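You operate a simulated robot arm through the tools that you are given. There is no shell and no other tool. Be economical: measure what you need, move in short steps, check, and stop when the job is done.

The job below is to be done with a simulated robot arm. You get a single attempt, and the scene is never put back.

## Task
Fill the small can with the orange band with its matching drink.
Fine: two doses, none spilt; green is LIME, purple BERRY, orange PEACH; end with the slide at CAN IN; no lid; the drink knob stays. Set down upright: what you pick out.

The check looks at the end state, three seconds after you hand in, the way a careful person would. Anything else that was tipped, shoved, dropped, spilled or broken makes it a failure. A push-on lid holds only when it is set on centred and level and pressed home; a screw cap is set on level and turned clockwise until tight.

## Robot
A 7-joint arm with a two-finger parallel gripper, fixed in place. Base frame: the origin is at the foot of the arm, x ahead of it, y to its left, z up; the work surface is at about z = 0.86. Units: m, degrees, N and s.
With the tool pointing down near the work surface it reaches from about 0.3 to 0.7 m from the base axis. Its first joint turns from -66.0 to 66.0 degrees. Payload 1.57 kg.
The TCP is the grasp point between the finger pads, 0.03 m short of the fingertips. In the tool frame z runs along the fingers and y along their closing line. Largest opening 0.11 m; finger width 0.024, thickness 0.012; the body of the gripper, 0.048 by 0.112 m, starts 0.078 m behind the TCP.
Orientation is told as [roll, pitch, yaw] about the base's x, y, z axes, in that order, counted from this pose: with the fingers straight down and closing along the base's y, the tool's x points along the base's -x, its y along +y and its z along -z.

## Interface
- The arm moves only by the tool servo_tool. Its argument "rows" is a list of rows, each a list of 7 numbers: the turn, a rotation vector about the tool's x, y, z in degrees, then the shift along the tool's x, y, z in mm, then the closure, from 0 (fully open) to 1 (shut). In form: [[rx, ry, rz, dx, dy, dz, gripper], ...]. A call has 1 to 20 rows; each row is the pose to reach, as a shift and turn from the pose commanded when the call began, along the tool's axes at that moment. Rows are played at 5 a second. More than 0.05 m and 8.6 degrees between two rows, or a gripper value outside its range, and nothing of the call is played. A pose out of reach is approached as far as the arm can. The call stops where the force on the tool passes 60 N (or 10 N more than at its start, if that is more) or the arm is blocked; 0.2 s more then pass. The fingers move at their own pace (about 0.108 m/s each) and stop on an object; they squeeze with about 25 N. The grip force told is the motor's: it shows also when the fingers shut on nothing. Time passes only in rows, and 0.2 s behind the last, so rows that repeat a pose let the fingers close. It gives the time, the measured TCP pose, the force on the tool (base axes), the opening and the grip force at its end, in the units of the frame above (readings bear some noise), with the torque about the TCP (base axes, N m) and any sound that the robot's microphone picked up.
- Cameras (640 x 400 px; columns grow to the right, rows downward): "scene" is fixed at [0.1859, -0.4108, 1.4059]; the picture's right is [0.56, -0.83, 0.00], its down [-0.46, -0.31, -0.83] and it looks along [0.69, 0.46, -0.55] (base axes); focal length 306 px, centre (320, 200). "wrist" rides on the gripper at [0.07, 0.016, -0.141] in the tool frame; the picture's right is [-0.23, 0.97, 0.00], its down [-0.86, -0.20, -0.48] and it looks along [-0.47, -0.11, 0.88] (tool axes); focal length 222 px, centre (320, 200). There is no depth. A picture from a camera that has moved, and an enlarged one, comes with that camera's place and axes in the base frame and with its lens.
- get_image(camera): a new picture of that camera. No time passes.
- zoom(camera, box): a new picture of the part [left, top, right, bottom] of that camera's present view, enlarged. No time passes.
- close_job(): hands the job in; it is judged then, once.

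Go step by step. Nothing tells you positions but the pictures and the camera data: compare them with the known pose of the tool, close in by small moves and look again before you grip or let go. The budget is 120 turns and 64 pictures, counting those below and the enlarged ones. Unless the task says otherwise, let go and move clear before handing in, and close with one line.

The tools are called after "Emit:" by a JSON object that holds its "method" and its "body". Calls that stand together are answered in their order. servo_tool: Moves the arm, as the interface text tells. Its arguments: {"type":"object","properties":{"rows":{"type":"array","items":{"type":"array","items":{"type":"number"}}}},"required":["rows"]} The other tools are called the same way: get_image (camera) takes a picture; zoom (camera, box) takes an enlarged picture of a part of a camera's view; close_job () hands the job in.

At the start:

```text
time: 0.0
ee_pos: [0.3524, -0.0632, 1.2456]
ee_rot: [0.0, 0.0, 0.0]
contact_force: [-0.1, -0.3, 0.3]
ft_torque: [-0.02, -0.02, 0.0]
width: 0.1101
gripper_force: 0.0
```

scene: 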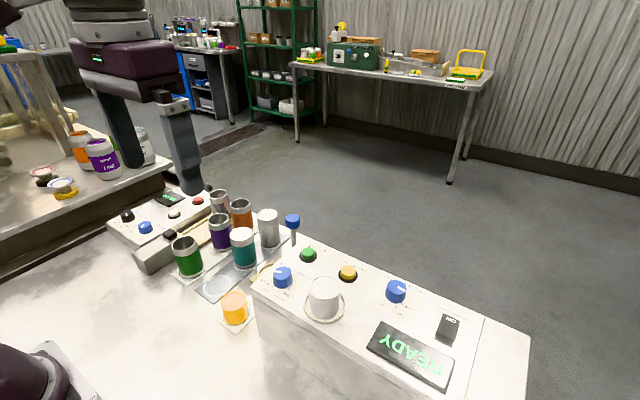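
wrist: 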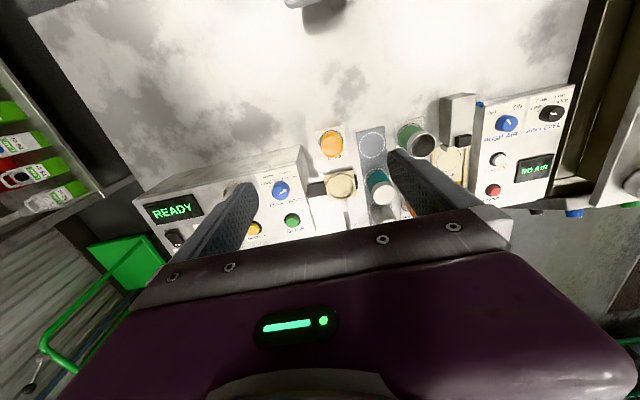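

I see a filling console with a READY display on the right, a second machine (NO AIR) on the left, and several coloured cans between. I'll enlarge both views to read the labels.

Emit:
{"method": "zoom", "body": {"camera": "scene", "box": [100, 170, 320, 330]}}

Emit:
{"method": "zoom", "body": {"camera": "scene", "box": [240, 200, 540, 400]}}

Emit:
{"method": "zoom", "body": {"camera": "wrist", "box": [130, 80, 380, 240]}}

Emit:
{"method": "zoom", "body": {"camera": "wrist", "box": [340, 70, 590, 230]}}

```text
2.50 times, centred on (210, 250) of scene
camera zoom: at [0.1859, -0.4108, 1.4059], right [0.56, -0.83, 0.0], down [-0.46, -0.31, -0.83], along [0.69, 0.46, -0.55], focal length 765 px, centre (595, 75)
```

zoom: 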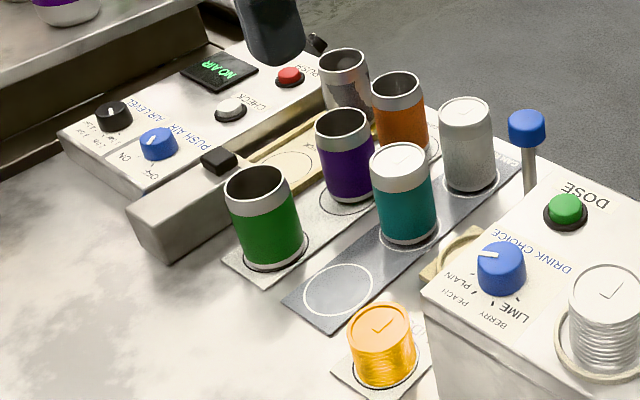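

```text
2.00 times, centred on (390, 300) of scene
camera zoom: at [0.1859, -0.4108, 1.4059], right [0.56, -0.83, 0.0], down [-0.46, -0.31, -0.83], along [0.69, 0.46, -0.55], focal length 612 px, centre (180, 0)
```

zoom: 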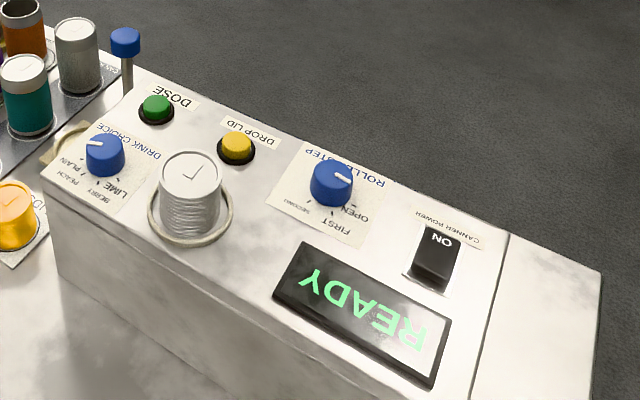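

```text
2.50 times, centred on (255, 160) of wrist
camera zoom: at [0.2823, -0.0468, 1.3869], right [0.23, 0.97, 0.0], down [0.86, -0.2, 0.48], along [0.47, -0.11, -0.88], focal length 555 px, centre (482, 300)
```

zoom: 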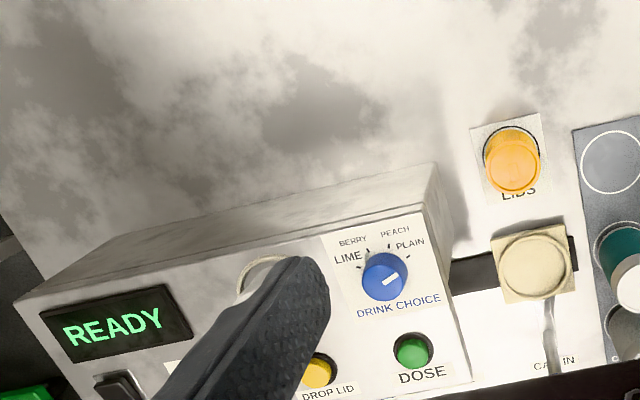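

```text
2.50 times, centred on (465, 150) of wrist
camera zoom: at [0.2823, -0.0468, 1.3869], right [0.23, 0.97, 0.0], down [0.86, -0.2, 0.48], along [0.47, -0.11, -0.88], focal length 555 px, centre (-42, 325)
```

zoom: 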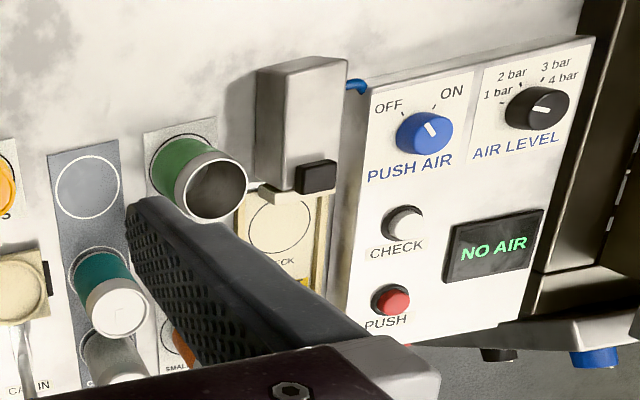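

The orange-banded small can seems to be at about (0.61, 0.126) in the SMALL row. The slide's pocket is at about (0.53, -0.05), left of the console. I'll move over for a closer look at the slide and knob.

Emit:
{"method": "servo_tool", "body": {"rows": [[0, 0, 0, -40, 0, 0, 0], [0, 0, 0, -80, 0, 0, 0], [0, 0, 0, -110, 10, 0, 0], [0, 0, 0, -110, 10, 0, 0]]}}

Emit:
{"method": "get_image", "body": {"camera": "wrist"}}

Emit:
{"method": "zoom", "body": {"camera": "wrist", "box": [230, 20, 430, 145]}}

```text
time: 1.0
ee_pos: [0.4622, -0.0518, 1.2474]
ee_rot: [0.0, 0.0, 0.1]
contact_force: [0.6, -0.3, 0.1]
ft_torque: [0.01, -0.03, 0.04]
width: 0.11
gripper_force: 0.1
```

```text
57 pictures are left
camera wrist: at [0.3918, -0.0359, 1.389], right [0.23, 0.97, 0.0], down [0.86, -0.2, 0.48], along [0.47, -0.11, -0.88], focal length 222 px, centre (320, 200)
```

wrist: 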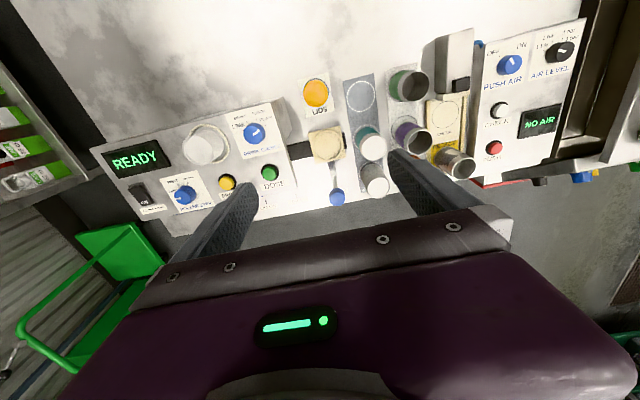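

```text
3.20 times, centred on (330, 82) of wrist
camera zoom: at [0.3918, -0.0359, 1.389], right [0.23, 0.97, 0.0], down [0.86, -0.2, 0.48], along [0.47, -0.11, -0.88], focal length 711 px, centre (288, 576)
```

zoom: 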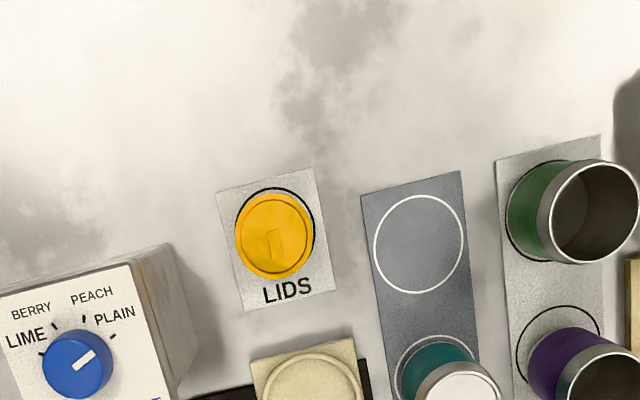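

The drink knob appears to point at PLAIN, one step from PEACH. I'll zoom in on the slide, the knob and the small-can row.

Emit:
{"method": "zoom", "body": {"camera": "wrist", "box": [285, 115, 405, 215]}}

Emit:
{"method": "zoom", "body": {"camera": "wrist", "box": [160, 90, 300, 220]}}

Emit:
{"method": "zoom", "body": {"camera": "wrist", "box": [380, 60, 500, 190]}}

Emit:
{"method": "zoom", "body": {"camera": "scene", "box": [190, 180, 320, 300]}}

```text
4.00 times, centred on (345, 165) of wrist
camera zoom: at [0.3918, -0.0359, 1.389], right [0.23, 0.97, 0.0], down [0.86, -0.2, 0.48], along [0.47, -0.11, -0.88], focal length 888 px, centre (220, 340)
```

zoom: 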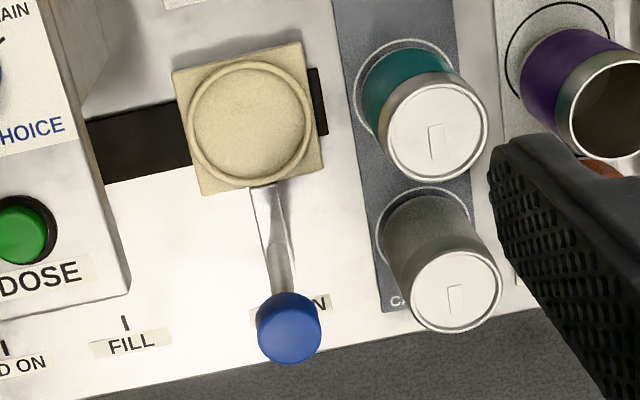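

```text
3.08 times, centred on (230, 155) of wrist
camera zoom: at [0.3918, -0.0359, 1.389], right [0.23, 0.97, 0.0], down [0.86, -0.2, 0.48], along [0.47, -0.11, -0.88], focal length 684 px, centre (597, 338)
```

zoom: 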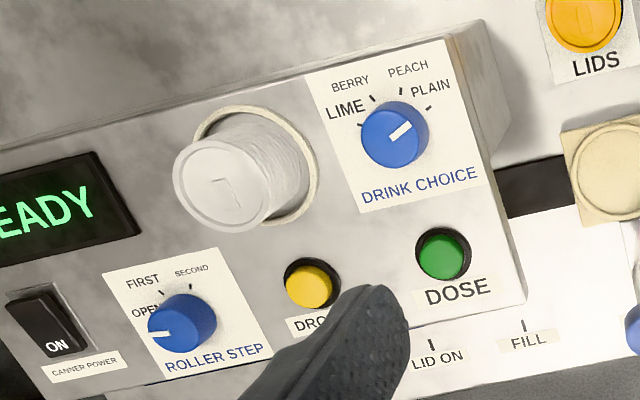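

```text
3.08 times, centred on (440, 125) of wrist
camera zoom: at [0.3918, -0.0359, 1.389], right [0.23, 0.97, 0.0], down [0.86, -0.2, 0.48], along [0.47, -0.11, -0.88], focal length 684 px, centre (-49, 431)
```

zoom: 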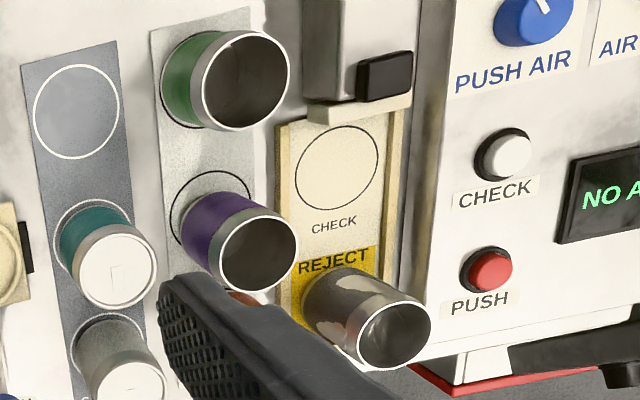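

```text
3.33 times, centred on (255, 240) of scene
camera zoom: at [0.186, -0.4108, 1.4059], right [0.56, -0.83, 0.0], down [-0.46, -0.31, -0.83], along [0.69, 0.46, -0.55], focal length 1020 px, centre (537, 67)
```

zoom: 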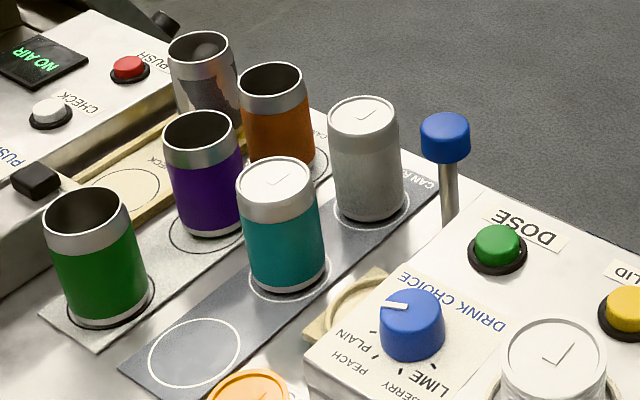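

The slide is at CAN IN, with its handle at about (0.613, -0.05, 0.977). The drink knob is at about (0.446, -0.163, z≈1.01) and points at PLAIN. I'll go above the knob with the fingers turned by 90° to keep clear of the lid stack.

Emit:
{"method": "servo_tool", "body": {"rows": [[0, 0, 7.5, 2, -10, 8, 0.4], [0, 0, 15, 4, -20, 16, 0.4], [0, 0, 22.5, 6, -30, 24, 0.4], [0, 0, 30, 8, -40, 32, 0.4], [0, 0, 37.5, 10, -50, 40, 0.4], [0, 0, 45, 12, -60, 48, 0.4], [0, 0, 52.5, 14, -70, 56, 0.4], [0, 0, 60, 16, -80, 64, 0.4], [0, 0, 67.5, 16, -90, 72, 0.4], [0, 0, 75, 16, -100, 80, 0.4], [0, 0, 82.5, 16, -111, 88, 0.4], [0, 0, 90, 16, -111, 97, 0.4], [0, 0, 90, 16, -111, 97, 0.4]]}}

Emit:
{"method": "get_image", "body": {"camera": "wrist"}}

Emit:
{"method": "get_image", "body": {"camera": "scene"}}

```text
time: 3.8
ee_pos: [0.4465, -0.1631, 1.1497]
ee_rot: [0.0, 0.0, -90.0]
contact_force: [-0.3, -0.3, -0.6]
ft_torque: [0.05, 0.0, -0.01]
width: 0.0658
gripper_force: 0.0
```

```text
51 pictures are left
camera wrist: at [0.4626, -0.0943, 1.2905], right [0.97, -0.23, 0.0], down [-0.2, -0.85, 0.48], along [-0.11, -0.47, -0.88], focal length 222 px, centre (320, 200)
```

wrist: 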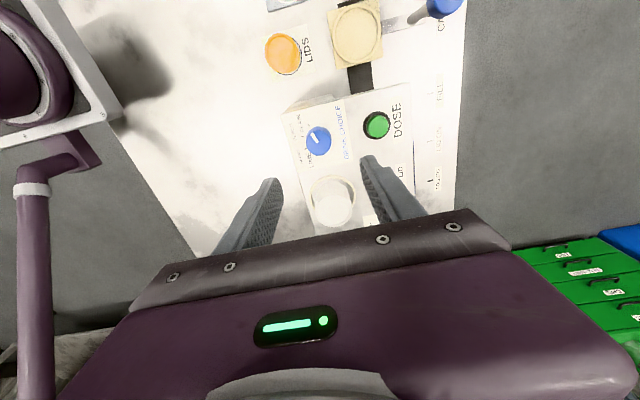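

```text
50 pictures are left
```

scene: 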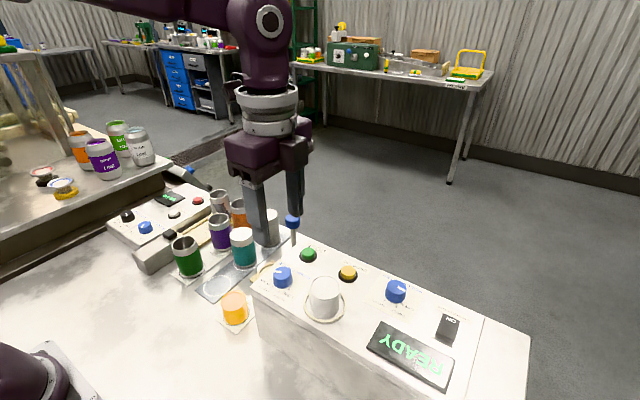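

The knob comes out at about (0.445, -0.158), which agrees with my first estimate. I'll zoom in to read its angle and the tick marks.

Emit:
{"method": "zoom", "body": {"camera": "wrist", "box": [270, 80, 420, 180]}}

```text
4.00 times, centred on (345, 130) of wrist
camera zoom: at [0.4626, -0.0943, 1.2905], right [0.97, -0.23, 0.0], down [-0.2, -0.85, 0.48], along [-0.11, -0.47, -0.88], focal length 888 px, centre (220, 480)
```

zoom: 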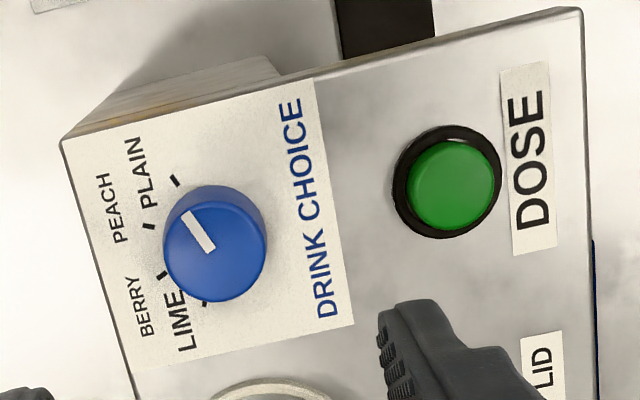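

Ticks are 45° apart and the pointer is on PLAIN, so PEACH needs +45° (counter-clockwise from above). I'll lower to just above the knob and check clearance.

Emit:
{"method": "servo_tool", "body": {"rows": [[0, 0, 0, 0, 0, 40, 0.5], [0, 0, 0, 0, 0, 80, 0.5], [0, 0, 0, 0, 0, 95, 0.5], [0, 0, 0, 0, 0, 95, 0.5]]}}

Emit:
{"method": "zoom", "body": {"camera": "scene", "box": [230, 210, 380, 330]}}

Emit:
{"method": "get_image", "body": {"camera": "wrist"}}

```text
time: 4.8
ee_pos: [0.447, -0.164, 1.0532]
ee_rot: [0.0, 0.1, -90.0]
contact_force: [0.0, 0.3, 0.0]
ft_torque: [0.01, 0.0, 0.0]
width: 0.055
gripper_force: 0.0
```

```text
3.33 times, centred on (305, 270) of scene
camera zoom: at [0.1859, -0.4108, 1.4059], right [0.56, -0.83, 0.0], down [-0.46, -0.31, -0.83], along [0.69, 0.46, -0.55], focal length 1020 px, centre (370, -33)
```

zoom: 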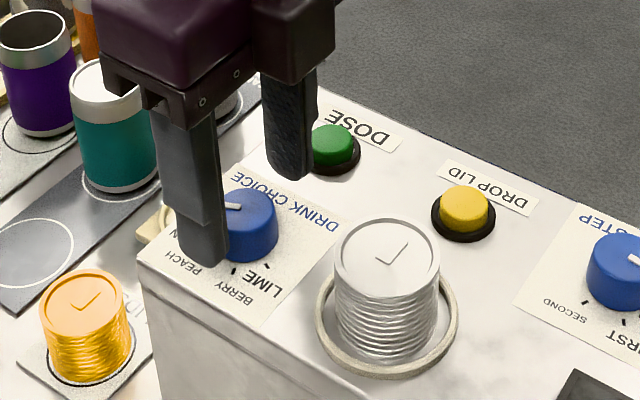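

```text
47 pictures are left
camera wrist: at [0.4622, -0.0942, 1.194], right [0.97, -0.23, 0.0], down [-0.2, -0.86, 0.48], along [-0.11, -0.47, -0.88], focal length 222 px, centre (320, 200)
```

wrist: 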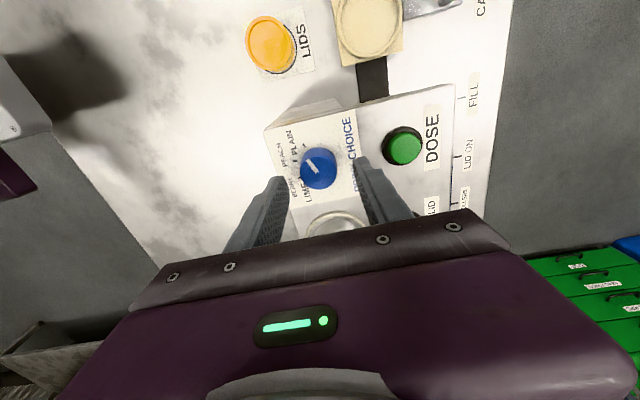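

The fingers straddle the knob with their tips about level with its top. I'll go down with a small correction, then look before closing.

Emit:
{"method": "servo_tool", "body": {"rows": [[0, 0, 0, 4, 1, 5, 0.5], [0, 0, 0, 4, 1, 10, 0.5], [0, 0, 0, 4, 1, 14, 0.5], [0, 0, 0, 4, 1, 14, 0.5]]}}

Emit:
{"method": "zoom", "body": {"camera": "scene", "box": [250, 230, 340, 300]}}

Emit:
{"method": "zoom", "body": {"camera": "wrist", "box": [250, 100, 410, 240]}}

```text
time: 5.8
ee_pos: [0.4469, -0.1594, 1.04]
ee_rot: [0.0, 0.0, -90.0]
contact_force: [-0.2, 0.4, 0.7]
ft_torque: [-0.05, -0.03, -0.03]
width: 0.055
gripper_force: 0.1
```

```text
5.71 times, centred on (295, 265) of scene
camera zoom: at [0.1859, -0.4108, 1.4059], right [0.56, -0.83, 0.0], down [-0.46, -0.31, -0.83], along [0.69, 0.46, -0.55], focal length 1748 px, centre (463, -171)
```

zoom: 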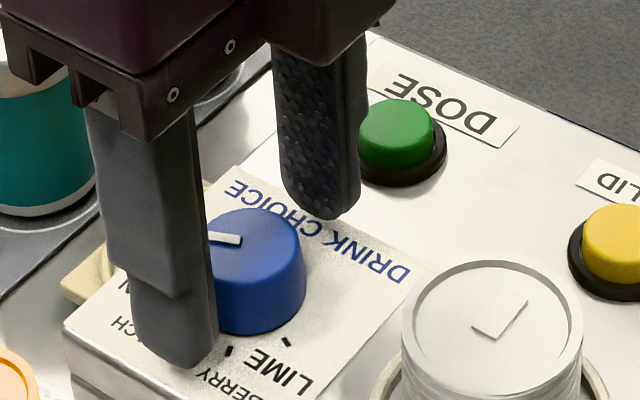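

```text
2.86 times, centred on (330, 170) of wrist
camera zoom: at [0.4635, -0.0907, 1.1808], right [0.97, -0.23, 0.0], down [-0.2, -0.86, 0.48], along [-0.11, -0.47, -0.88], focal length 635 px, centre (291, 286)
```

zoom: 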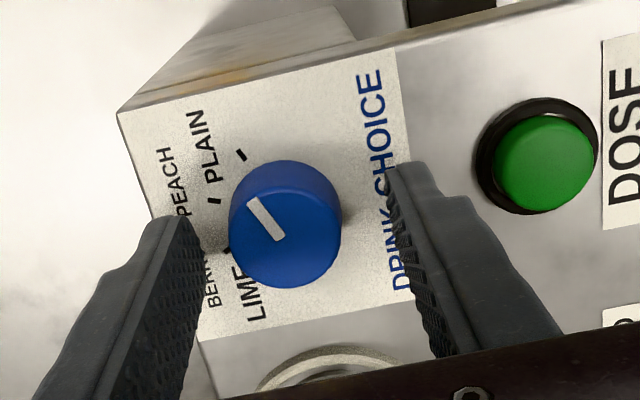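

The knob is centred between the fingers. I'll go 6 mm lower and close on it.

Emit:
{"method": "servo_tool", "body": {"rows": [[0, 0, 0, 0, 0, 3, 0.5], [0, 0, 0, 0, 0, 6, 0.5], [0, 0, 0, 0, 0, 6, 0.6], [0, 0, 0, 0, 0, 6, 0.7], [0, 0, 0, 0, 0, 6, 0.8], [0, 0, 0, 0, 0, 6, 0.8], [0, 0, 0, 0, 0, 6, 0.8]]}}

```text
time: 7.4
ee_pos: [0.4453, -0.1595, 1.033]
ee_rot: [-0.2, 0.1, -90.0]
contact_force: [-16.6, 0.4, -3.0]
ft_torque: [0.04, 0.6, 0.02]
width: 0.0326
gripper_force: 41.2
```

The fingers grip the knob (32.6 mm across) with a small sideways load. I'll relieve that by 2 mm and turn +45°.

Emit:
{"method": "servo_tool", "body": {"rows": [[0, 0, 0, 0, -2, 0, 0.8], [0, 0, -6, 0, -2, 0, 0.8], [0, 0, -12, 0, -2, 0, 0.8], [0, 0, -18, 0, -2, 0, 0.8], [0, 0, -24, 0, -2, 0, 0.8], [0, 0, -30, 0, -2, 0, 0.8], [0, 0, -36, 0, -2, 0, 0.8], [0, 0, -42, 0, -2, 0, 0.8], [0, 0, -45, 0, -2, 0, 0.8], [0, 0, -45, 0, -2, 0, 0.8]]}}

Emit:
{"method": "zoom", "body": {"camera": "wrist", "box": [250, 100, 410, 240]}}

```text
time: 9.6
ee_pos: [0.4459, -0.1605, 1.0338]
ee_rot: [0.0, -0.1, -45.0]
contact_force: [2.2, -11.7, -35.0]
ft_torque: [-0.27, -0.16, -0.03]
width: 0.0327
gripper_force: 40.7
```

```text
2.86 times, centred on (330, 170) of wrist
camera zoom: at [0.4075, -0.0994, 1.1747], right [0.85, 0.53, 0.0], down [0.46, -0.74, 0.48], along [0.25, -0.41, -0.88], focal length 635 px, centre (291, 286)
```

zoom: 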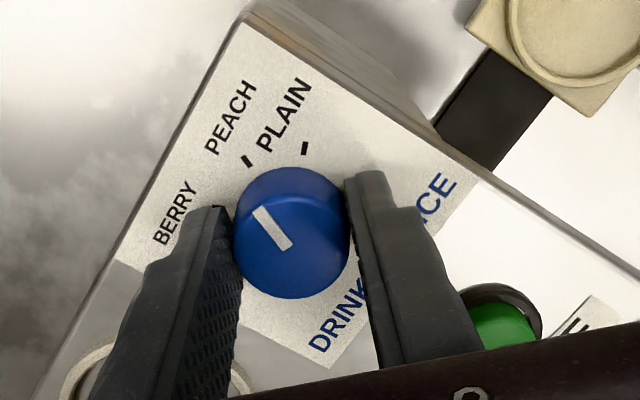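

The knob turned with the gripper and now lines up with the PEACH tick. I'll release, lift, and check.

Emit:
{"method": "servo_tool", "body": {"rows": [[0, 0, 0, 0, 0, 0, 0.65], [0, 0, 0, 0, 0, 0, 0.5], [0, 0, 0, 0, 0, 0, 0.5], [0, 0, 0, 0, 0, -20, 0.5], [0, 0, 0, 0, 0, -60, 0.5], [0, 0, 0, 0, 0, -100, 0.5], [0, 0, 0, 0, 0, -110, 0.5]]}}

Emit:
{"method": "zoom", "body": {"camera": "wrist", "box": [230, 70, 430, 210]}}

```text
time: 11.2
ee_pos: [0.4445, -0.1597, 1.1446]
ee_rot: [0.0, 0.0, -45.0]
contact_force: [0.4, 0.8, 0.3]
ft_torque: [-0.03, -0.03, -0.01]
width: 0.0552
gripper_force: 0.0
```

```text
2.86 times, centred on (330, 140) of wrist
camera zoom: at [0.4066, -0.0994, 1.2859], right [0.85, 0.53, 0.0], down [0.46, -0.75, 0.48], along [0.25, -0.41, -0.88], focal length 635 px, centre (291, 371)
```

zoom: 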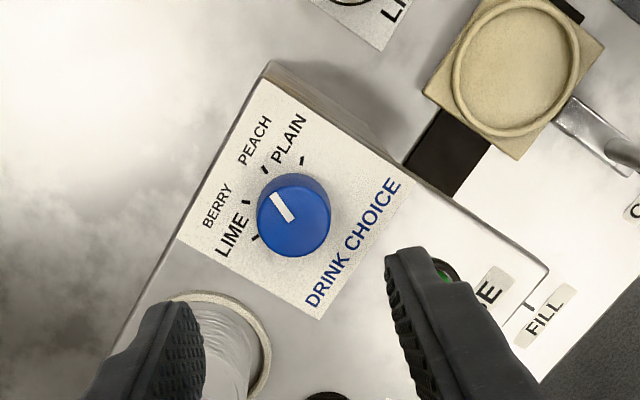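

The knob is on PEACH. Next I'll move above the orange-banded can with the fingers closing along y.

Emit:
{"method": "servo_tool", "body": {"rows": [[0, 0, -5, 9, 35, -10, 0.3], [0, 0, -10, 18, 70, -10, 0.3], [0, 0, -15, 27, 105, -10, 0.3], [0, 0, -20, 36, 140, -10, 0.3], [0, 0, -25, 45, 175, -10, 0.3], [0, 0, -30, 54, 210, -10, 0.3], [0, 0, -35, 63, 245, -10, 0.3], [0, 0, -40, 74, 282, -10, 0.3], [0, 0, -45, 85, 319, -10, 0.3], [0, 0, -45, 85, 319, -10, 0.3]]}}

Emit:
{"method": "get_image", "body": {"camera": "wrist"}}

Emit:
{"method": "zoom", "body": {"camera": "scene", "box": [170, 130, 330, 280]}}

```text
time: 13.4
ee_pos: [0.6117, 0.1265, 1.1543]
ee_rot: [0.0, 0.1, 0.1]
contact_force: [0.3, -0.1, -0.1]
ft_torque: [-0.02, 0.0, 0.0]
width: 0.0773
gripper_force: 0.0
```

```text
42 pictures are left
camera wrist: at [0.5402, 0.1422, 1.2964], right [0.23, 0.97, 0.0], down [0.86, -0.2, 0.48], along [0.47, -0.11, -0.88], focal length 222 px, centre (320, 200)
```

wrist: 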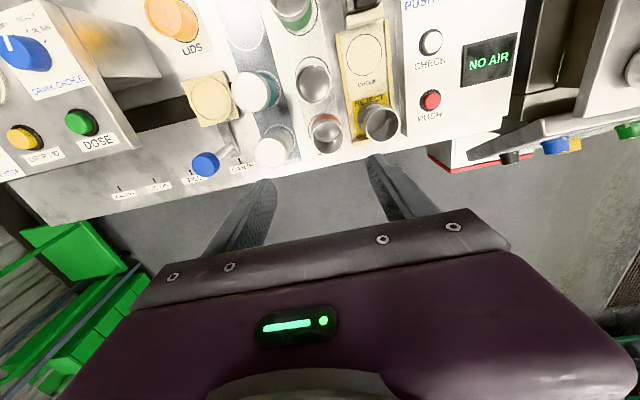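

```text
2.67 times, centred on (250, 205) of scene
camera zoom: at [0.186, -0.4108, 1.4059], right [0.56, -0.83, 0.0], down [-0.46, -0.31, -0.83], along [0.69, 0.46, -0.55], focal length 816 px, centre (507, 187)
```

zoom: 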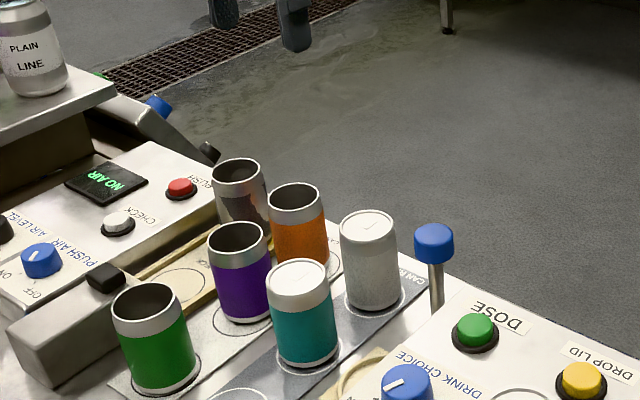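

The gripper is above the orange can. I'll zoom in to centre on its rim precisely.

Emit:
{"method": "zoom", "body": {"camera": "wrist", "box": [250, 50, 410, 180]}}

```text
3.08 times, centred on (330, 115) of wrist
camera zoom: at [0.5402, 0.1422, 1.2964], right [0.23, 0.97, 0.0], down [0.86, -0.2, 0.48], along [0.47, -0.11, -0.88], focal length 684 px, centre (289, 462)
```

zoom: 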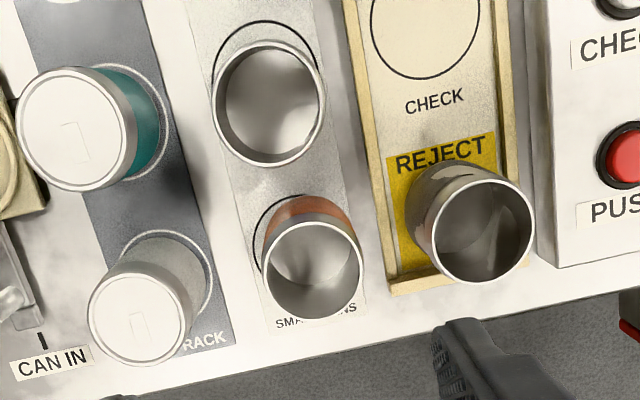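

Both views agree on the orange rim: (0.623, 0.135), z≈0.945. I'll centre on that and lower to just above it, with the opening reduced to about 70 mm.

Emit:
{"method": "servo_tool", "body": {"rows": [[0, 0, 0, -6, 4, 30, 0.37], [0, 0, 0, -11, 8.5, 70, 0.37], [0, 0, 0, -11, 8.5, 110, 0.37], [0, 0, 0, -11, 8.5, 150, 0.37], [0, 0, 0, -11, 8.5, 165, 0.37], [0, 0, 0, -11, 8.5, 165, 0.37]]}}

Emit:
{"method": "zoom", "body": {"camera": "wrist", "box": [230, 80, 430, 240]}}

Emit:
{"method": "zoom", "body": {"camera": "scene", "box": [180, 160, 310, 270]}}

```text
time: 14.8
ee_pos: [0.6203, 0.135, 0.9887]
ee_rot: [-0.1, -0.1, -0.1]
contact_force: [-0.2, 0.5, -0.3]
ft_torque: [0.0, 0.01, 0.0]
width: 0.0693
gripper_force: 0.0
```

```text
2.50 times, centred on (330, 160) of wrist
camera zoom: at [0.5506, 0.151, 1.1305], right [0.23, 0.97, 0.0], down [0.86, -0.2, 0.48], along [0.47, -0.11, -0.88], focal length 555 px, centre (295, 300)
```

zoom: 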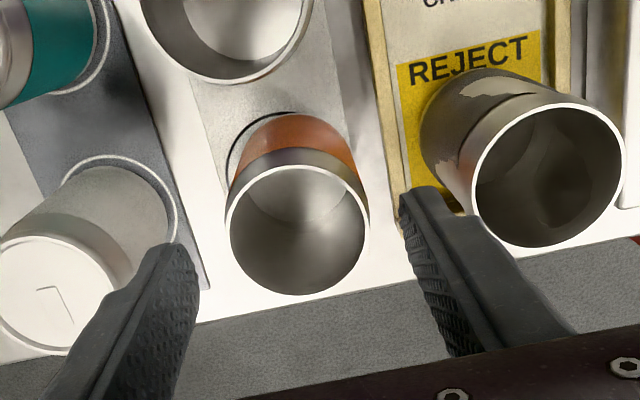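

```text
3.64 times, centred on (245, 215) of scene
camera zoom: at [0.1859, -0.4108, 1.4059], right [0.56, -0.83, 0.0], down [-0.46, -0.31, -0.83], along [0.69, 0.46, -0.55], focal length 1112 px, centre (593, 146)
```

zoom: 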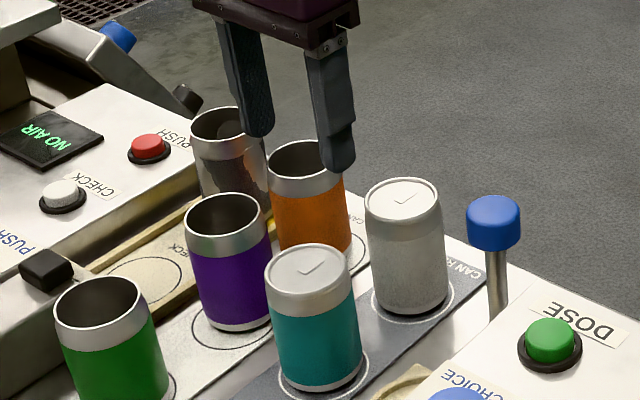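

The can is centred between the fingers. I'll descend and grip it.

Emit:
{"method": "servo_tool", "body": {"rows": [[0, 0, 0, -2, 0, 30, 0.37], [0, 0, 0, -2, 0, 55, 0.37], [0, 0, 0, -2, 0, 75, 0.37], [0, 0, 0, -2, 0, 75, 0.45], [0, 0, 0, -2, 0, 75, 0.52], [0, 0, 0, -2, 0, 75, 0.6], [0, 0, 0, -2, 0, 75, 0.6], [0, 0, 0, -2, 0, 75, 0.6]]}}

```text
time: 16.6
ee_pos: [0.624, 0.1357, 0.9126]
ee_rot: [0.0, 0.0, 0.0]
contact_force: [0.3, 0.4, 0.9]
ft_torque: [0.02, 0.01, 0.01]
width: 0.0511
gripper_force: 24.7
```

The can is gripped (51 mm). I'll lift it clear and carry it over the slide's pocket at about (0.529, -0.049).

Emit:
{"method": "servo_tool", "body": {"rows": [[0, 0, 0, 0, 0, -20, 0.6], [0, 0, 0, 0, 0, -60, 0.6], [0, 0, 0, 0, 0, -105, 0.6], [0, 0, 0, 0, 0, -150, 0.6], [0, 0, 0, 20, -37, -150, 0.6], [0, 0, 0, 40, -74, -150, 0.6], [0, 0, 0, 60, -111, -150, 0.6], [0, 0, 0, 80, -148, -150, 0.6], [0, 0, 0, 95, -184, -150, 0.6], [0, 0, 0, 95, -184, -150, 0.6]]}}

Emit:
{"method": "get_image", "body": {"camera": "wrist"}}

Emit:
{"method": "zoom", "body": {"camera": "scene", "box": [200, 160, 340, 300]}}

```text
time: 18.8
ee_pos: [0.5295, -0.0514, 1.0648]
ee_rot: [-0.1, 0.1, 0.1]
contact_force: [0.7, 0.5, -0.2]
ft_torque: [0.02, -0.03, -0.01]
width: 0.0512
gripper_force: 25.0
```

```text
37 pictures are left
camera wrist: at [0.4586, -0.0357, 1.2069], right [0.23, 0.97, 0.0], down [0.86, -0.2, 0.48], along [0.47, -0.11, -0.88], focal length 222 px, centre (320, 200)
```

wrist: 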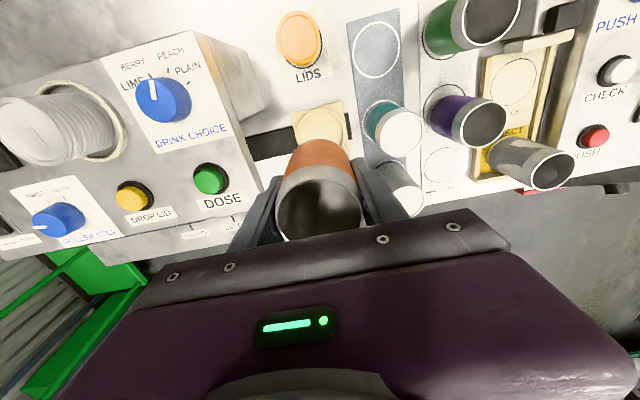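

```text
2.86 times, centred on (270, 230) of scene
camera zoom: at [0.1859, -0.4109, 1.4059], right [0.56, -0.83, 0.0], down [-0.46, -0.31, -0.83], along [0.69, 0.46, -0.55], focal length 874 px, centre (463, 114)
```

zoom: 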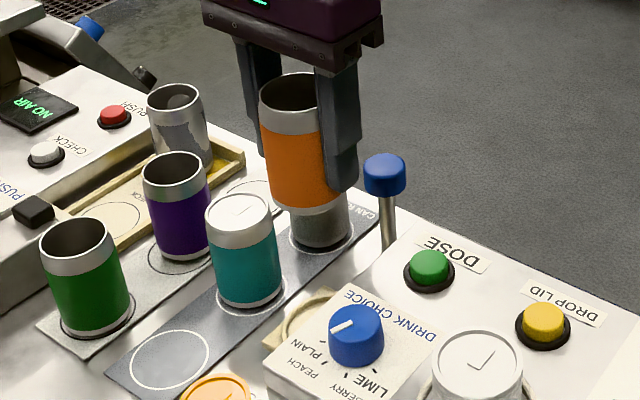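

The can is upright over the pocket. I'll lower most of the way and check alignment with the pocket.

Emit:
{"method": "servo_tool", "body": {"rows": [[0, 0, 0, 0, 0, 40, 0.6], [0, 0, 0, 0, 0, 80, 0.6], [0, 0, 0, 0, 0, 110, 0.6], [0, 0, 0, 0, 0, 110, 0.6]]}}

Emit:
{"method": "zoom", "body": {"camera": "wrist", "box": [220, 60, 420, 220]}}

Emit:
{"method": "zoom", "body": {"camera": "scene", "box": [230, 190, 330, 290]}}

```text
time: 19.8
ee_pos: [0.5285, -0.05, 0.9554]
ee_rot: [-0.1, 0.0, 0.0]
contact_force: [1.2, -0.6, -0.1]
ft_torque: [-0.02, 0.04, -0.03]
width: 0.0514
gripper_force: 25.7
```

```text
2.50 times, centred on (320, 140) of wrist
camera zoom: at [0.4584, -0.0343, 1.096], right [0.23, 0.97, 0.0], down [0.86, -0.2, 0.48], along [0.47, -0.11, -0.88], focal length 555 px, centre (320, 350)
```

zoom: 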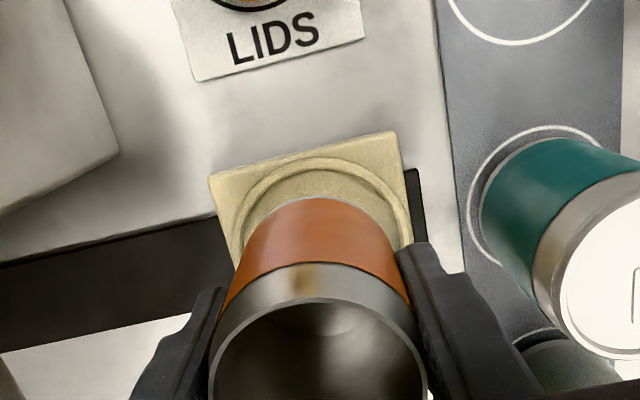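

```text
4.00 times, centred on (280, 240) of scene
camera zoom: at [0.1859, -0.4108, 1.4059], right [0.56, -0.83, 0.0], down [-0.46, -0.31, -0.83], along [0.69, 0.46, -0.55], focal length 1224 px, centre (480, 40)
```

zoom: 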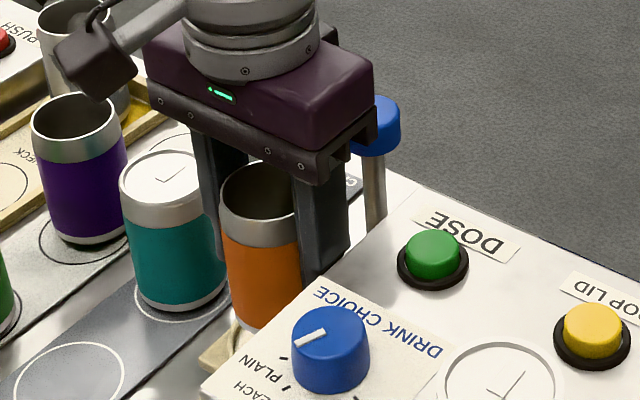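

The can sits concentric with the pocket (0.528, -0.050). I'll lower it gently and watch the force.

Emit:
{"method": "servo_tool", "body": {"rows": [[0, 0, 0, 0, 0, 8, 0.6], [0, 0, 0, 0, 0, 16, 0.6], [0, 0, 0, 0, 0, 22, 0.6], [0, 0, 0, 0, 0, 22, 0.6]]}}

Emit:
{"method": "zoom", "body": {"camera": "wrist", "box": [240, 80, 400, 200]}}

```text
time: 20.8
ee_pos: [0.5282, -0.0487, 0.9322]
ee_rot: [0.0, 0.0, 0.0]
contact_force: [-0.2, -0.9, -0.7]
ft_torque: [0.0, -0.01, 0.0]
width: 0.0514
gripper_force: 25.2
```

```text
3.33 times, centred on (320, 140) of wrist
camera zoom: at [0.4588, -0.0333, 1.0729], right [0.23, 0.97, 0.0], down [0.86, -0.2, 0.48], along [0.47, -0.11, -0.88], focal length 740 px, centre (320, 400)
```

zoom: 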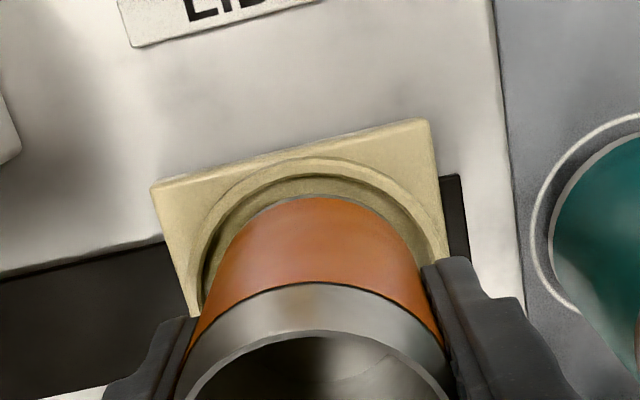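

No contact yet. I'll continue down in small steps.

Emit:
{"method": "servo_tool", "body": {"rows": [[0, 0, 0, 0, -1, 3, 0.6], [0, 0, 0, 0, -1, 6, 0.6], [0, 0, 0, 0, -1, 6, 0.6]]}}

Emit:
{"method": "servo_tool", "body": {"rows": [[0, 0, 0, 0, 0, 2, 0.6], [0, 0, 0, 0, 0, 4, 0.6], [0, 0, 0, 0, 0, 4, 0.6]]}}

```text
time: 21.6
ee_pos: [0.5283, -0.0488, 0.925]
ee_rot: [0.0, 0.0, 0.0]
contact_force: [0.6, 0.4, 0.0]
ft_torque: [0.02, -0.02, 0.01]
width: 0.0512
gripper_force: 25.0
```

```text
time: 22.4
ee_pos: [0.5307, -0.0499, 0.923]
ee_rot: [0.0, -0.2, 0.1]
contact_force: [2.2, -0.2, 18.0]
ft_torque: [-0.04, -0.12, -0.06]
width: 0.0513
gripper_force: 25.2
```

The can has touched the pocket floor. I'll ease off 1.5 mm, open to about 68 mm, and rise.

Emit:
{"method": "servo_tool", "body": {"rows": [[0, 0, 0, 0, 0, -1.5, 0.6], [0, 0, 0, 0, 0, -1.5, 0.55], [0, 0, 0, 0, 0, -1.5, 0.48], [0, 0, 0, 0, 0, -1.5, 0.4], [0, 0, 0, 0, 0, -1.5, 0.38], [0, 0, 0, 0, 0, -1.5, 0.38], [0, 0, 0, 0, 0, -20, 0.38], [0, 0, 0, 0, 0, -60, 0.38], [0, 0, 0, 0, 0, -100, 0.38], [0, 0, 0, 0, 0, -140, 0.38], [0, 0, 0, 0, 0, -140, 0.38]]}}

Emit:
{"method": "get_image", "body": {"camera": "wrist"}}

Emit:
{"method": "zoom", "body": {"camera": "scene", "box": [220, 190, 350, 300]}}

```text
time: 24.8
ee_pos: [0.5309, -0.0526, 1.0629]
ee_rot: [-0.1, 0.0, 0.0]
contact_force: [-0.6, -1.6, -0.1]
ft_torque: [0.0, 0.0, -0.01]
width: 0.0683
gripper_force: 0.0
```

```text
32 pictures are left
camera wrist: at [0.4602, -0.0366, 1.204], right [0.23, 0.97, 0.0], down [0.86, -0.2, 0.48], along [0.47, -0.11, -0.88], focal length 222 px, centre (320, 200)
```

wrist: 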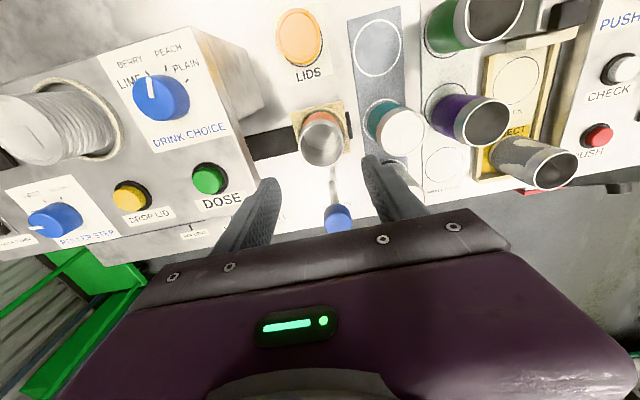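

```text
3.64 times, centred on (285, 245) of scene
camera zoom: at [0.1859, -0.4108, 1.4059], right [0.56, -0.83, 0.0], down [-0.46, -0.31, -0.83], along [0.69, 0.46, -0.55], focal length 1112 px, centre (447, 36)
```

zoom: 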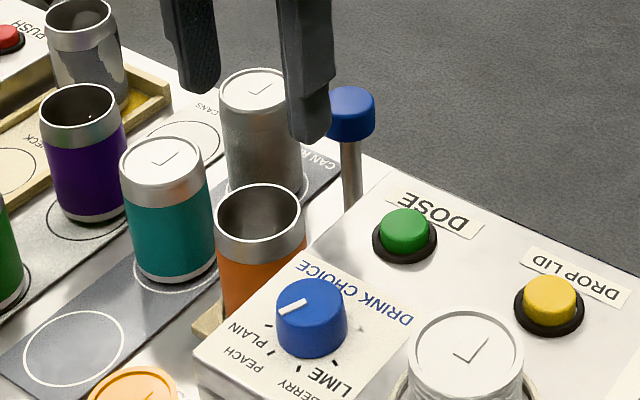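

The can stands in the pocket and the knob is on PEACH. Next I'll move over the slide's handle at about (0.61, -0.05).

Emit:
{"method": "servo_tool", "body": {"rows": [[0, 0, 0, -40, 1, 0, 0.45], [0, 0, 0, -80, 2, 0, 0.45], [0, 0, 0, -80, 2, 15, 0.45], [0, 0, 0, -80, 2, 15, 0.45]]}}

Emit:
{"method": "zoom", "body": {"camera": "wrist", "box": [220, 70, 420, 230]}}

Emit:
{"method": "zoom", "body": {"camera": "scene", "box": [230, 160, 360, 270]}}

```text
time: 25.8
ee_pos: [0.6096, -0.0491, 1.0474]
ee_rot: [-0.1, 0.0, -0.1]
contact_force: [-0.5, 0.3, 0.3]
ft_torque: [-0.01, 0.03, 0.0]
width: 0.0607
gripper_force: 0.0
```

```text
2.50 times, centred on (320, 150) of wrist
camera zoom: at [0.5391, -0.0338, 1.1881], right [0.23, 0.97, 0.0], down [0.86, -0.2, 0.48], along [0.47, -0.11, -0.88], focal length 555 px, centre (320, 325)
```

zoom: 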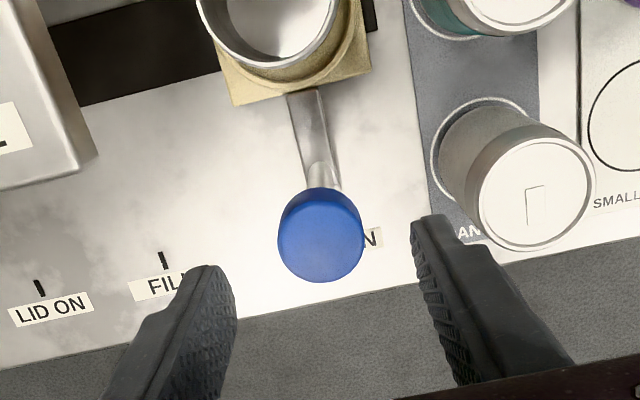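

```text
3.64 times, centred on (295, 215) of scene
camera zoom: at [0.186, -0.4108, 1.4059], right [0.56, -0.83, 0.0], down [-0.46, -0.31, -0.83], along [0.69, 0.46, -0.55], focal length 1112 px, centre (411, 146)
```

zoom: 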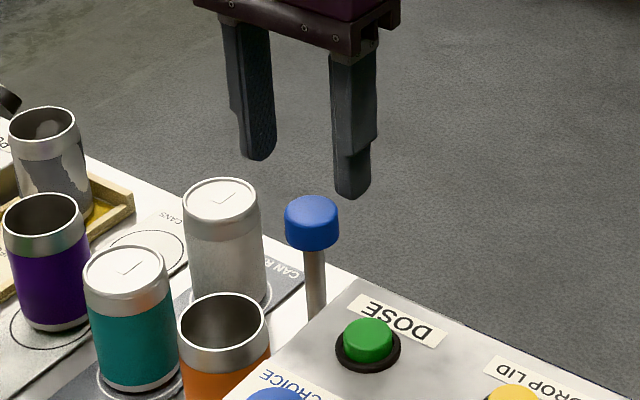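

The handle cap is at (0.613, -0.051) with its top at z≈0.987, and the FILL mark is at y≈-0.160, about 110 mm away. I'll lower and grip the cap.

Emit:
{"method": "servo_tool", "body": {"rows": [[0, 0, 0, -4, -2, 30, 0.45], [0, 0, 0, -4, -2, 56, 0.45], [0, 0, 0, -4, -2, 56, 0.55], [0, 0, 0, -4, -2, 56, 0.65], [0, 0, 0, -4, -2, 56, 0.75], [0, 0, 0, -4, -2, 56, 0.8], [0, 0, 0, -4, -2, 56, 0.8]]}}

```text
time: 27.4
ee_pos: [0.615, -0.0507, 0.9902]
ee_rot: [0.0, 0.0, 0.0]
contact_force: [0.1, 0.2, -6.4]
ft_torque: [-0.04, -0.23, -0.01]
width: 0.0334
gripper_force: 41.0
```

The handle is gripped (33 mm). I'll slide it slowly toward FILL, 108 mm first, then check.

Emit:
{"method": "servo_tool", "body": {"rows": [[0, 0, 0, 0, -4, 0, 0.8], [0, 0, 0, 0, -10, 0, 0.8], [0, 0, 0, 0, -18, 0, 0.8], [0, 0, 0, 0, -27, 0, 0.8], [0, 0, 0, 0, -36, 0, 0.8], [0, 0, 0, 0, -45, 0, 0.8], [0, 0, 0, 0, -54, 0, 0.8], [0, 0, 0, 0, -63, 0, 0.8], [0, 0, 0, 0, -72, 0, 0.8], [0, 0, 0, 0, -81, 0, 0.8], [0, 0, 0, 0, -90, 0, 0.8], [0, 0, 0, 0, -98, 0, 0.8], [0, 0, 0, 0, -104, 0, 0.8], [0, 0, 0, 0, -108, 0, 0.8], [0, 0, 0, 0, -108, 0, 0.8]]}}

Emit:
{"method": "get_image", "body": {"camera": "wrist"}}

Emit:
{"method": "zoom", "body": {"camera": "scene", "box": [240, 190, 470, 370]}}

```text
time: 30.6
ee_pos: [0.6133, -0.1589, 0.9908]
ee_rot: [0.0, -0.1, 0.0]
contact_force: [11.1, -1.3, 10.8]
ft_torque: [0.07, -0.84, 0.07]
width: 0.0334
gripper_force: 41.3
```

```text
28 pictures are left
camera wrist: at [0.5431, -0.1427, 1.1316], right [0.23, 0.97, 0.0], down [0.85, -0.2, 0.48], along [0.47, -0.11, -0.88], focal length 222 px, centre (320, 200)
```

wrist: 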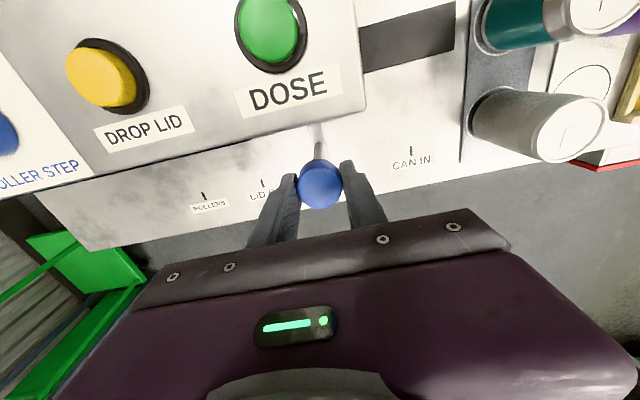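

```text
2.22 times, centred on (355, 280) of scene
camera zoom: at [0.186, -0.4108, 1.4059], right [0.56, -0.83, 0.0], down [-0.46, -0.31, -0.83], along [0.69, 0.46, -0.55], focal length 680 px, centre (242, 22)
```

zoom: 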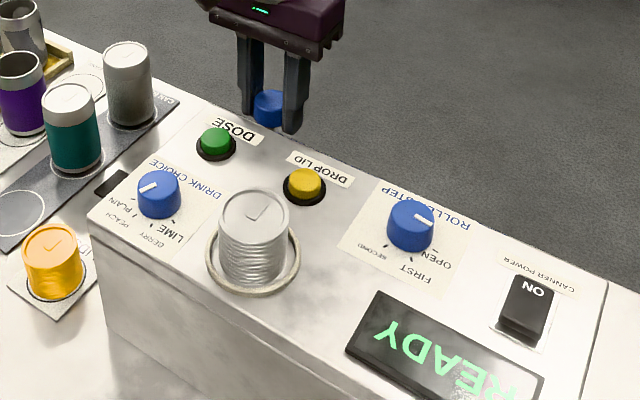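

The handle is at y=-0.159 and the FILL mark is at -0.160. I'll nudge it 1 mm, release and rise.

Emit:
{"method": "servo_tool", "body": {"rows": [[0, 0, 0, 0, -1.2, 0, 0.8], [0, 0, 0, 0, -1.2, 0, 0.8], [0, 0, 0, 0, -1.2, 0, 0.7], [0, 0, 0, 0, -1.2, 0, 0.6], [0, 0, 0, 0, -1.2, 0, 0.5], [0, 0, 0, 0, -1.2, 0, 0.5], [0, 0, 0, 0, -1.2, -20, 0.5], [0, 0, 0, 0, -1.2, -60, 0.5], [0, 0, 0, 0, -1.2, -90, 0.5], [0, 0, 0, 0, -1.2, -90, 0.5]]}}

Emit:
{"method": "zoom", "body": {"camera": "wrist", "box": [180, 50, 440, 230]}}

```text
time: 32.8
ee_pos: [0.6146, -0.1609, 1.081]
ee_rot: [0.0, 0.0, 0.0]
contact_force: [-0.1, -0.8, 0.6]
ft_torque: [0.0, -0.03, 0.03]
width: 0.0551
gripper_force: 0.1
```

```text
2.22 times, centred on (310, 140) of wrist
camera zoom: at [0.5436, -0.1449, 1.2223], right [0.23, 0.97, 0.0], down [0.86, -0.2, 0.48], along [0.47, -0.11, -0.88], focal length 494 px, centre (342, 333)
```

zoom: 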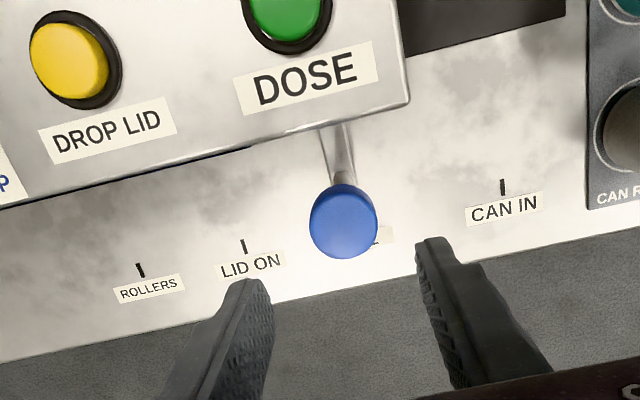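

The handle stands at FILL. I'll shut the fingers and move above the DOSE button at about (0.519, -0.160).

Emit:
{"method": "servo_tool", "body": {"rows": [[0, 0, 0, 30, 0, -10, 0.8], [0, 0, 0, 65, 0, -10, 1], [0, 0, 0, 95, 1, -10, 1], [0, 0, 0, 95, 1, 10, 1], [0, 0, 0, 95, 1, 20, 1], [0, 0, 0, 95, 1, 20, 1]]}}

Emit:
{"method": "zoom", "body": {"camera": "wrist", "box": [220, 80, 420, 230]}}

Emit:
{"method": "zoom", "body": {"camera": "scene", "box": [250, 190, 380, 300]}}

```text
time: 34.2
ee_pos: [0.5178, -0.1577, 1.0599]
ee_rot: [0.0, 0.1, 0.1]
contact_force: [-0.2, -0.2, 0.6]
ft_torque: [0.0, 0.02, 0.02]
width: 0.0
gripper_force: 21.1
```

```text
2.67 times, centred on (320, 155) of wrist
camera zoom: at [0.4467, -0.1427, 1.2018], right [0.23, 0.97, 0.0], down [0.86, -0.2, 0.48], along [0.47, -0.11, -0.88], focal length 592 px, centre (320, 320)
```

zoom: 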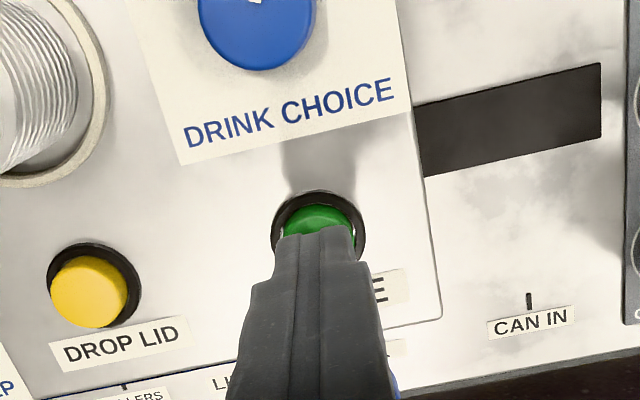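

```text
3.64 times, centred on (315, 245) of scene
camera zoom: at [0.1859, -0.4108, 1.4059], right [0.56, -0.83, 0.0], down [-0.46, -0.31, -0.83], along [0.69, 0.46, -0.55], focal length 1112 px, centre (338, 36)
```

zoom: 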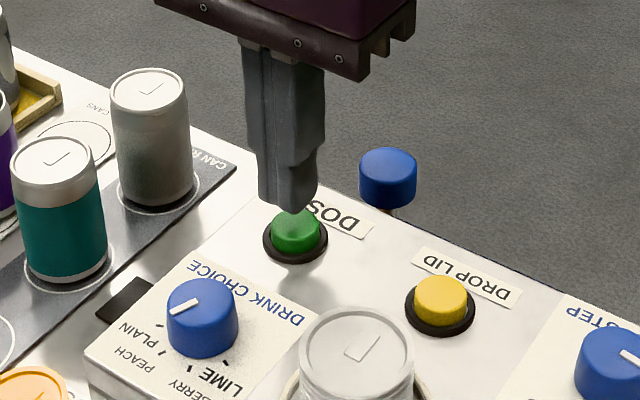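

The fingertips are about 3 mm off the button centre. I'll correct that and press down gradually, listening for the click.

Emit:
{"method": "servo_tool", "body": {"rows": [[0, 0, 0, -3, -3, 6, 1], [0, 0, 0, -3, -3, 12, 1], [0, 0, 0, -3, -3, 15, 1], [0, 0, 0, -3, -3, 17, 1], [0, 0, 0, -3, -3, 18, 1]]}}

```text
time: 35.4
ee_pos: [0.5215, -0.1616, 1.0424]
ee_rot: [-0.1, 0.0, 0.0]
contact_force: [-0.3, 0.4, 1.4]
ft_torque: [0.03, 0.05, 0.01]
width: 0.0001
gripper_force: 21.4
heard: click
```

I heard a click. I'll rise 15 mm, wait, and look at the display.

Emit:
{"method": "servo_tool", "body": {"rows": [[0, 0, 0, 0, 0, -8, 1], [0, 0, 0, 0, 0, -15, 1], [0, 0, 0, 0, 0, -15, 1]]}}

Emit:
{"method": "zoom", "body": {"camera": "scene", "box": [240, 200, 500, 400]}}

```text
time: 36.2
ee_pos: [0.522, -0.161, 1.058]
ee_rot: [-0.1, 0.0, -0.1]
contact_force: [0.4, -0.2, -0.6]
ft_torque: [0.01, 0.01, -0.02]
width: 0.0002
gripper_force: 21.3
```

```text
2.00 times, centred on (370, 300) of scene
camera zoom: at [0.1859, -0.4108, 1.4059], right [0.56, -0.83, 0.0], down [-0.46, -0.31, -0.83], along [0.69, 0.46, -0.55], focal length 612 px, centre (220, 0)
```

zoom: 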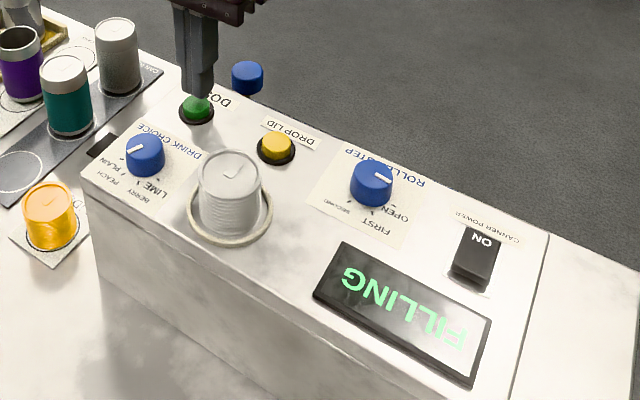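

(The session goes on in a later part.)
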